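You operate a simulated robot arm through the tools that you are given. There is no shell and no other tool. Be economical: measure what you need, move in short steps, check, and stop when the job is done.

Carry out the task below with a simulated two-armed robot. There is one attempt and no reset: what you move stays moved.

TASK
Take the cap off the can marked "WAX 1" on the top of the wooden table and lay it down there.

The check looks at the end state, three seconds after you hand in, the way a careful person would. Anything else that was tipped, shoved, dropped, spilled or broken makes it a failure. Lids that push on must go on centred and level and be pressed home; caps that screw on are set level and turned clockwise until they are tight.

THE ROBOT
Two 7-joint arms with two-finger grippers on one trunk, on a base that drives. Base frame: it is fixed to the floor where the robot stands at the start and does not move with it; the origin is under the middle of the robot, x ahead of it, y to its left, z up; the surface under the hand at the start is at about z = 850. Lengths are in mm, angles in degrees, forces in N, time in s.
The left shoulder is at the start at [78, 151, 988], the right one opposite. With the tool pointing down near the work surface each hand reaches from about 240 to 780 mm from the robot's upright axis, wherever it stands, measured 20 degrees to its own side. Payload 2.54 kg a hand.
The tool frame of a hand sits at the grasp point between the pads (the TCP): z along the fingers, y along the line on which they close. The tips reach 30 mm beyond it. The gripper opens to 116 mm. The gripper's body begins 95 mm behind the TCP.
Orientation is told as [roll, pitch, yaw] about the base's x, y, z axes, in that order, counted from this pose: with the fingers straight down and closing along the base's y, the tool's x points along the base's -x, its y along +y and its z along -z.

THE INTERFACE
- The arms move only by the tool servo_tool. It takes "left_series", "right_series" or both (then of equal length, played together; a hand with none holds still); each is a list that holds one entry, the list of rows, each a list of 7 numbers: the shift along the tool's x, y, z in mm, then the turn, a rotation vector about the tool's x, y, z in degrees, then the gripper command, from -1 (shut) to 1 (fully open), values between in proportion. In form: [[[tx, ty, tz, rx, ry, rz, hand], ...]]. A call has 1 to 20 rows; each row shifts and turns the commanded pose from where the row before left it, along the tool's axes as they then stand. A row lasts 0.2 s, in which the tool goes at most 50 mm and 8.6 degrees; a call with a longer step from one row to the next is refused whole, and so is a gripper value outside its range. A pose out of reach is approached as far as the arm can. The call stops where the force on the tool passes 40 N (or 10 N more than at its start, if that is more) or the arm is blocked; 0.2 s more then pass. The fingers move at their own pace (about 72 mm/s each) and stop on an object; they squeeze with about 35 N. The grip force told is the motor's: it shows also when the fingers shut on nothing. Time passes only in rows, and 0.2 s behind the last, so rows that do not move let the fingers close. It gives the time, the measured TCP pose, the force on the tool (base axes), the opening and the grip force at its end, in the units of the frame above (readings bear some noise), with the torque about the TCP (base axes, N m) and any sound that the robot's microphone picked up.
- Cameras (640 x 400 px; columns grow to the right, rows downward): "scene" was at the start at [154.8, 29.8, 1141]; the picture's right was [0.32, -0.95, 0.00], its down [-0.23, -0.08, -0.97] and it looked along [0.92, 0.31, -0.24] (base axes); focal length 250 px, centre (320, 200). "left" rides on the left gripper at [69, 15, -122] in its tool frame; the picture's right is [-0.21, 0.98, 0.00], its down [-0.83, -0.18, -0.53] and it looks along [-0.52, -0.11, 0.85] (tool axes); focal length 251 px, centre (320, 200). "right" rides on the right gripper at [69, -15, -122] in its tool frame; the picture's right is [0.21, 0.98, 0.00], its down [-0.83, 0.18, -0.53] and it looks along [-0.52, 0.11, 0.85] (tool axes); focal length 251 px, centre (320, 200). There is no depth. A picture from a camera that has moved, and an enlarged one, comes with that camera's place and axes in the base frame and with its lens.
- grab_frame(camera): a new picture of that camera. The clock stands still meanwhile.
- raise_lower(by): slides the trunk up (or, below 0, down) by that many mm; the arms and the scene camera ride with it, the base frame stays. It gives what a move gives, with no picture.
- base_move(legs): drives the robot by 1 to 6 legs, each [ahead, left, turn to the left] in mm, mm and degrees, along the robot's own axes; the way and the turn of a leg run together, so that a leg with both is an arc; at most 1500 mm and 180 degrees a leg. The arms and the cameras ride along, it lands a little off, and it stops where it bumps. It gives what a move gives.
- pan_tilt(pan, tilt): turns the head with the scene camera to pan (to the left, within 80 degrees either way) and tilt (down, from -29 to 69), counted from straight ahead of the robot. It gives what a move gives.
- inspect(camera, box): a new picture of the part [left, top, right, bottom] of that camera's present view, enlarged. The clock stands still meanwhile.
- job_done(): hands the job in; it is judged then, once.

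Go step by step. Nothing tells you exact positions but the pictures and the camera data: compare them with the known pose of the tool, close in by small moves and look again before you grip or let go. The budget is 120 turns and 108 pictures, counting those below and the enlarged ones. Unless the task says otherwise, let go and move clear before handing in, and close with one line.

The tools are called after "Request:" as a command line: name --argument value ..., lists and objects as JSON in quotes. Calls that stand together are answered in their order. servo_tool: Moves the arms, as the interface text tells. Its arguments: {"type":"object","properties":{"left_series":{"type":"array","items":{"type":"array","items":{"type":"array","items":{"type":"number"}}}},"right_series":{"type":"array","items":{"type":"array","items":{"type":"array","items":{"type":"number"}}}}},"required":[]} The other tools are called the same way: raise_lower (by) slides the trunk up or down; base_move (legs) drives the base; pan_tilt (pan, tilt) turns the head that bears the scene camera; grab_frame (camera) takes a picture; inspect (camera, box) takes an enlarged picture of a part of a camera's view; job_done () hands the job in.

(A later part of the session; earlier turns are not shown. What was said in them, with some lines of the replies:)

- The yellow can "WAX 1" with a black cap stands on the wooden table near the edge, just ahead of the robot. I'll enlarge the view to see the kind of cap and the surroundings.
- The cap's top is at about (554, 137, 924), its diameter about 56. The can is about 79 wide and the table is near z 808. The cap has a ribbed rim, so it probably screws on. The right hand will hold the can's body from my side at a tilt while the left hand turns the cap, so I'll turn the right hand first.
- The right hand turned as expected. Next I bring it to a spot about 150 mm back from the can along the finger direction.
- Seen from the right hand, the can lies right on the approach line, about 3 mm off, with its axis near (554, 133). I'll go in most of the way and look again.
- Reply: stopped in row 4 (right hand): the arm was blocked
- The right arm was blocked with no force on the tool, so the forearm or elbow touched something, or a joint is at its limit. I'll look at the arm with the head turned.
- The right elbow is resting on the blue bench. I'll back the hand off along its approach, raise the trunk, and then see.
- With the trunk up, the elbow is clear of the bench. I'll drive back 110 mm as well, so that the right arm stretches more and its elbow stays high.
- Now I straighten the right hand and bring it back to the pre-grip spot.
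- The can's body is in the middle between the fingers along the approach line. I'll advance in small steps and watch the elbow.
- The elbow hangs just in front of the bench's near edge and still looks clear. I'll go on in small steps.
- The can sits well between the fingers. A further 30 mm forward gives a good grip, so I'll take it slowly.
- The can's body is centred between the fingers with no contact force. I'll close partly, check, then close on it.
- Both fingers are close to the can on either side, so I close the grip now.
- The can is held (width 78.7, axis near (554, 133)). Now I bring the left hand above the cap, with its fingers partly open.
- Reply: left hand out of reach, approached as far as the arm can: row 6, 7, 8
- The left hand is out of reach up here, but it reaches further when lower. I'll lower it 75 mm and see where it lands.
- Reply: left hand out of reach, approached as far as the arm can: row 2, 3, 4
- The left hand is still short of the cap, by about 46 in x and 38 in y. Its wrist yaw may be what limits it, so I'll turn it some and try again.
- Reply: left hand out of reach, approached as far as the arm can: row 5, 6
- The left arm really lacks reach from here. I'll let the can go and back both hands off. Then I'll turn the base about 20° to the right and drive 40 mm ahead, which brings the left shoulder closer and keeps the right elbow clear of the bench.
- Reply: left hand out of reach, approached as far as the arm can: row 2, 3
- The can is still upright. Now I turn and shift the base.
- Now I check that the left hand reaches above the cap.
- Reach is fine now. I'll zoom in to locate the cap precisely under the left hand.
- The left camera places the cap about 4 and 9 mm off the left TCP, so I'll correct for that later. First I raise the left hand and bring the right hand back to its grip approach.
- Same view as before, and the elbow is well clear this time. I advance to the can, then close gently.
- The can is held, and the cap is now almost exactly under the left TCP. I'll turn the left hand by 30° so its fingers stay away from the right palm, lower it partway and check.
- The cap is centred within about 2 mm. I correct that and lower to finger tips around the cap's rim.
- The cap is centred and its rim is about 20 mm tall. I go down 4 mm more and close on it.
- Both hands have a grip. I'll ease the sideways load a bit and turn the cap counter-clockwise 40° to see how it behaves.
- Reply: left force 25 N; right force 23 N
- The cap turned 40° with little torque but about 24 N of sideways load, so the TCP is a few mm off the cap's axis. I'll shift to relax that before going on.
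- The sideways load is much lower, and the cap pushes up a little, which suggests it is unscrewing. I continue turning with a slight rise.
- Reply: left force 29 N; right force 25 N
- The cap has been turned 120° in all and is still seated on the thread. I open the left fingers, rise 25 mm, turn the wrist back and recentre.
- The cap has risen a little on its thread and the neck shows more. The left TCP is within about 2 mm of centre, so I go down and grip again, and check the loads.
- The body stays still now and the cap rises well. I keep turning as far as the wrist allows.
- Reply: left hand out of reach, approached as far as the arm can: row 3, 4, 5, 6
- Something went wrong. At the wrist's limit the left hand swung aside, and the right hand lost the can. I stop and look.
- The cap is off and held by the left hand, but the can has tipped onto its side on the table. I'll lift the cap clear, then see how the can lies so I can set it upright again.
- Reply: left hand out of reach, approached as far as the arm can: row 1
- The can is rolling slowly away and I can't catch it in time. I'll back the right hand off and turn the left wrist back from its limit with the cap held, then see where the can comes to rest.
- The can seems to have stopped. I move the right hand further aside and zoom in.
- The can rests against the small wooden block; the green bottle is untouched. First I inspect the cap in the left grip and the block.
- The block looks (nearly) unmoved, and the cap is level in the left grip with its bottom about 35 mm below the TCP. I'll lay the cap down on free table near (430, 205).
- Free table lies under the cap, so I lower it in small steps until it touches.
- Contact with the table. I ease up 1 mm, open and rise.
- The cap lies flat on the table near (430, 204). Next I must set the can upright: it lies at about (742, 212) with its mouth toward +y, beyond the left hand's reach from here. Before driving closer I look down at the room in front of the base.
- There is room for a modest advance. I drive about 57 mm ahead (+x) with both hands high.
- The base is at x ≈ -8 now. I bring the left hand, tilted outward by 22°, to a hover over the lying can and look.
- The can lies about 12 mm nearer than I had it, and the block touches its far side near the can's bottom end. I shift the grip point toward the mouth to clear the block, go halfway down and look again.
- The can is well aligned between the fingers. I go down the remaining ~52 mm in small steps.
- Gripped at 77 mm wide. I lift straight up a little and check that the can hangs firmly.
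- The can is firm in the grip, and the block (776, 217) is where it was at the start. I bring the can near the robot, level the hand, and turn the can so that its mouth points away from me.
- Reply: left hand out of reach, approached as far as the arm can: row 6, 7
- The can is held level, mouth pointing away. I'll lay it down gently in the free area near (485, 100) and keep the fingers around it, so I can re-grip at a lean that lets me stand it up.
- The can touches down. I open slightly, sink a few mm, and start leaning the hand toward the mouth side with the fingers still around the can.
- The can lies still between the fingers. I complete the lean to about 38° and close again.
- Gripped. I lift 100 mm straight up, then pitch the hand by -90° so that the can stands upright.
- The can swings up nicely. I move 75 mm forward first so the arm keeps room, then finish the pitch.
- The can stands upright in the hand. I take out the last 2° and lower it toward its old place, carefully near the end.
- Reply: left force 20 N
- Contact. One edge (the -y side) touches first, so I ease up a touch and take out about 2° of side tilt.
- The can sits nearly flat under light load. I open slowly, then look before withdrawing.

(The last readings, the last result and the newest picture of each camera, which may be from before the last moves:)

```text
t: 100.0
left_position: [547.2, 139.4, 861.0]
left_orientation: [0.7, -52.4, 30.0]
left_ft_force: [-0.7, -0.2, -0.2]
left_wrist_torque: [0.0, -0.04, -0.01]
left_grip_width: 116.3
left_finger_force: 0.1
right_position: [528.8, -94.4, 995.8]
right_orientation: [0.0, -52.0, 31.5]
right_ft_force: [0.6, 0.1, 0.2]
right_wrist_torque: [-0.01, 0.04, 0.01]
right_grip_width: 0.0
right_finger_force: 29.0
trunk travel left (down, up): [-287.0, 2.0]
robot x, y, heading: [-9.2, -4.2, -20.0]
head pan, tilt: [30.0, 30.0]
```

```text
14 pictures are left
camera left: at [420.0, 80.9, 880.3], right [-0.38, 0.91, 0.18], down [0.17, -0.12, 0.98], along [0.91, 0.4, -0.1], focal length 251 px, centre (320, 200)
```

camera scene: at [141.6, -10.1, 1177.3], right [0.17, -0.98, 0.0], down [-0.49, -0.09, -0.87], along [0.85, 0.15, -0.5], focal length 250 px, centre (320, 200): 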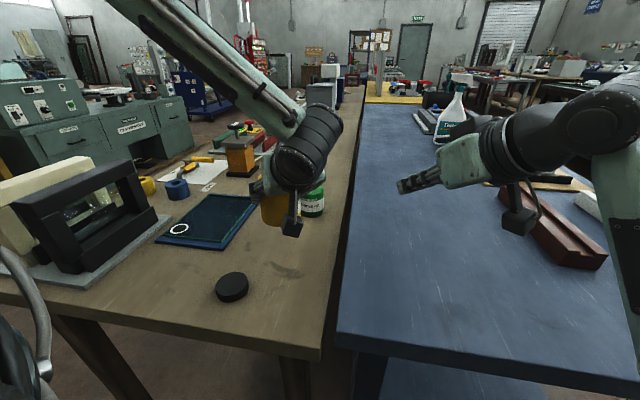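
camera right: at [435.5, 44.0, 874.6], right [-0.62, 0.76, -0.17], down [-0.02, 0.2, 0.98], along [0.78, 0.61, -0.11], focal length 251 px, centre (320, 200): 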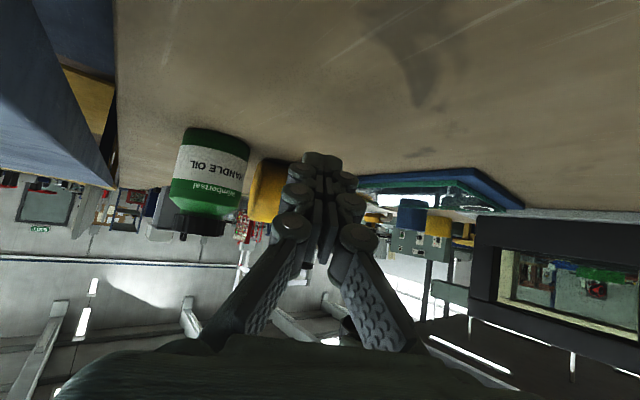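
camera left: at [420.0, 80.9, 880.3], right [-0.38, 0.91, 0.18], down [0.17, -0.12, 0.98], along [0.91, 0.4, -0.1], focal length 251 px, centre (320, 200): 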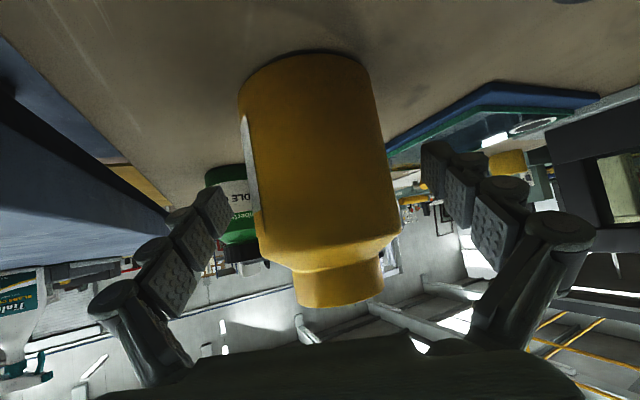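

The can stands on its own and the fingers are clear. I withdraw along the finger direction.

Request:
servo_tool --left_series '[[[0, 0, -15, 0, 0, 0, 1], [0, 0, -25, 0, 0, 0, 1], [0, 0, -35, 0, 0, 0, 1], [0, 0, -40, 0, 0, 0, 1], [0, 0, -40, 0, 0, 0, 1], [-20, 0, -20, 0, 0, 0, 1], [-20, 0, -20, 0, 0, 0, 1]]]'

Request:
grab_frame --camera "left"

Request:
grab_frame --camera "scene"

```text
t: 101.6
left_position: [435.7, 69.0, 1010.6]
left_orientation: [0.8, -52.4, 29.8]
left_ft_force: [0.0, -0.5, -0.2]
left_wrist_torque: [-0.01, 0.02, -0.02]
left_grip_width: 116.0
left_finger_force: 0.1
left hand out of reach, approached as far as the arm can: row 4
right_position: [528.5, -94.7, 996.7]
right_orientation: [-0.1, -52.0, 31.6]
right_ft_force: [-0.5, 0.4, -0.1]
right_wrist_torque: [-0.03, -0.01, 0.01]
right_grip_width: 0.0
right_finger_force: 28.4
trunk travel left (down, up): [-287.0, 2.0]
robot x, y, heading: [-9.2, -0.7, -20.0]
head pan, tilt: [30.0, 30.0]
```

```text
13 pictures are left
camera left: at [309.4, 11.2, 1031.2], right [-0.38, 0.91, 0.18], down [0.17, -0.12, 0.98], along [0.91, 0.4, -0.1], focal length 251 px, centre (320, 200)
```

left: 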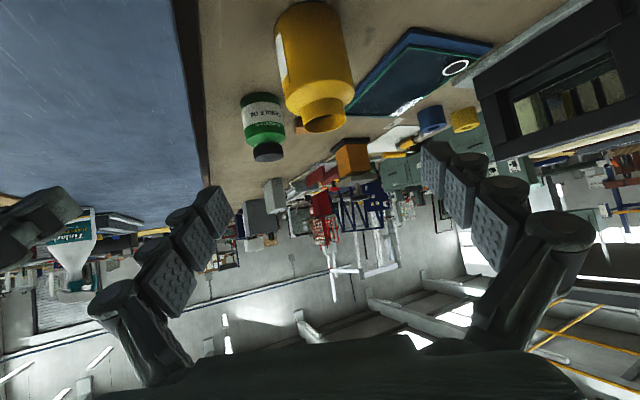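

```text
12 pictures are left
camera scene: at [140.8, -10.1, 1177.4], right [0.17, -0.98, 0.0], down [-0.49, -0.09, -0.87], along [0.85, 0.15, -0.5], focal length 250 px, centre (320, 200)
```

scene: 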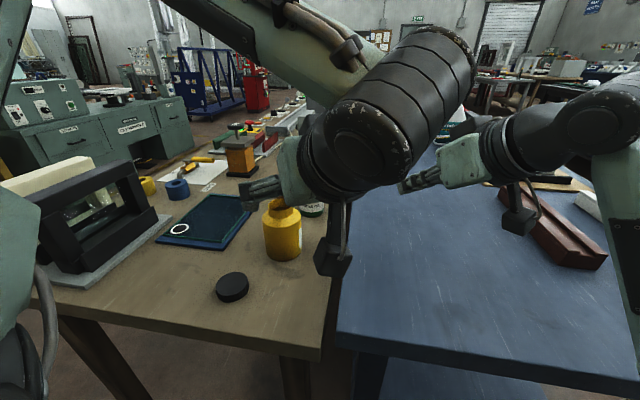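

The can stands upright at its old place and the cap lies flat on the wooden table. I take one close look to check both, along with the block and the other things.

Request:
inspect --camera "scene" --box '[150, 150, 350, 310]'

Request:
inspect --camera "left" --box '[220, 0, 400, 170]'

```text
2.50 times, centred on (250, 230) of scene
camera zoom: at [140.8, -10.1, 1177.4], right [0.17, -0.98, 0.0], down [-0.49, -0.09, -0.87], along [0.85, 0.15, -0.5], focal length 625 px, centre (495, 125)
```

zoom: 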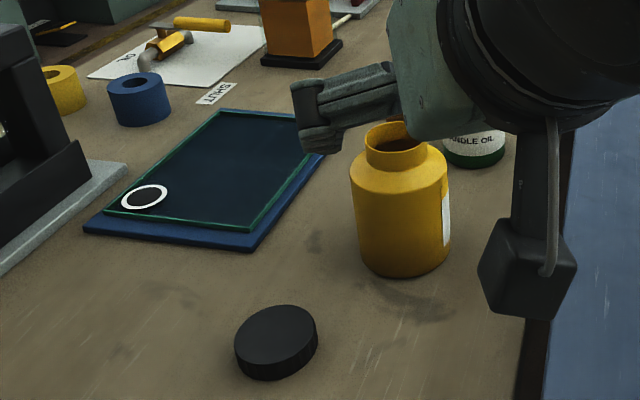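

```text
2.35 times, centred on (310, 85) of left
camera zoom: at [309.4, 11.2, 1031.2], right [-0.38, 0.91, 0.18], down [0.17, -0.12, 0.98], along [0.91, 0.4, -0.1], focal length 592 px, centre (344, 471)
```

zoom: 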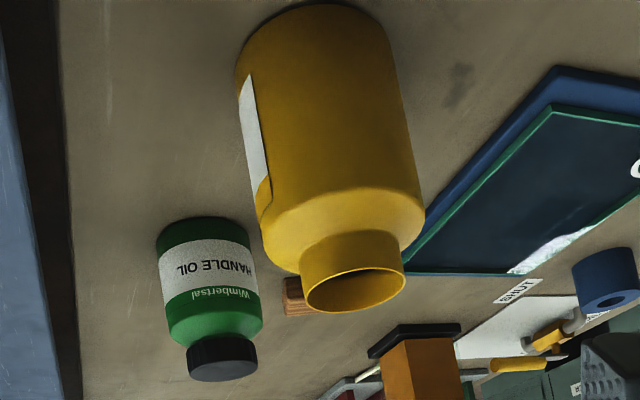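

The can stands upright and open with its contents still inside, the cap lies flat on the table beside it, and the block, tablet and green bottle are where they were. Both hands are clear, so I hand in.

Request:
job_done

```text
The job is handed in.
```

The cap of "WAX 1" is off and lies flat on the wooden table, but the can tipped over and rolled about 130 mm when my left arm hit its wrist limit; I stood it back up close to where it started, its contents still inside, and nothing else looks moved.
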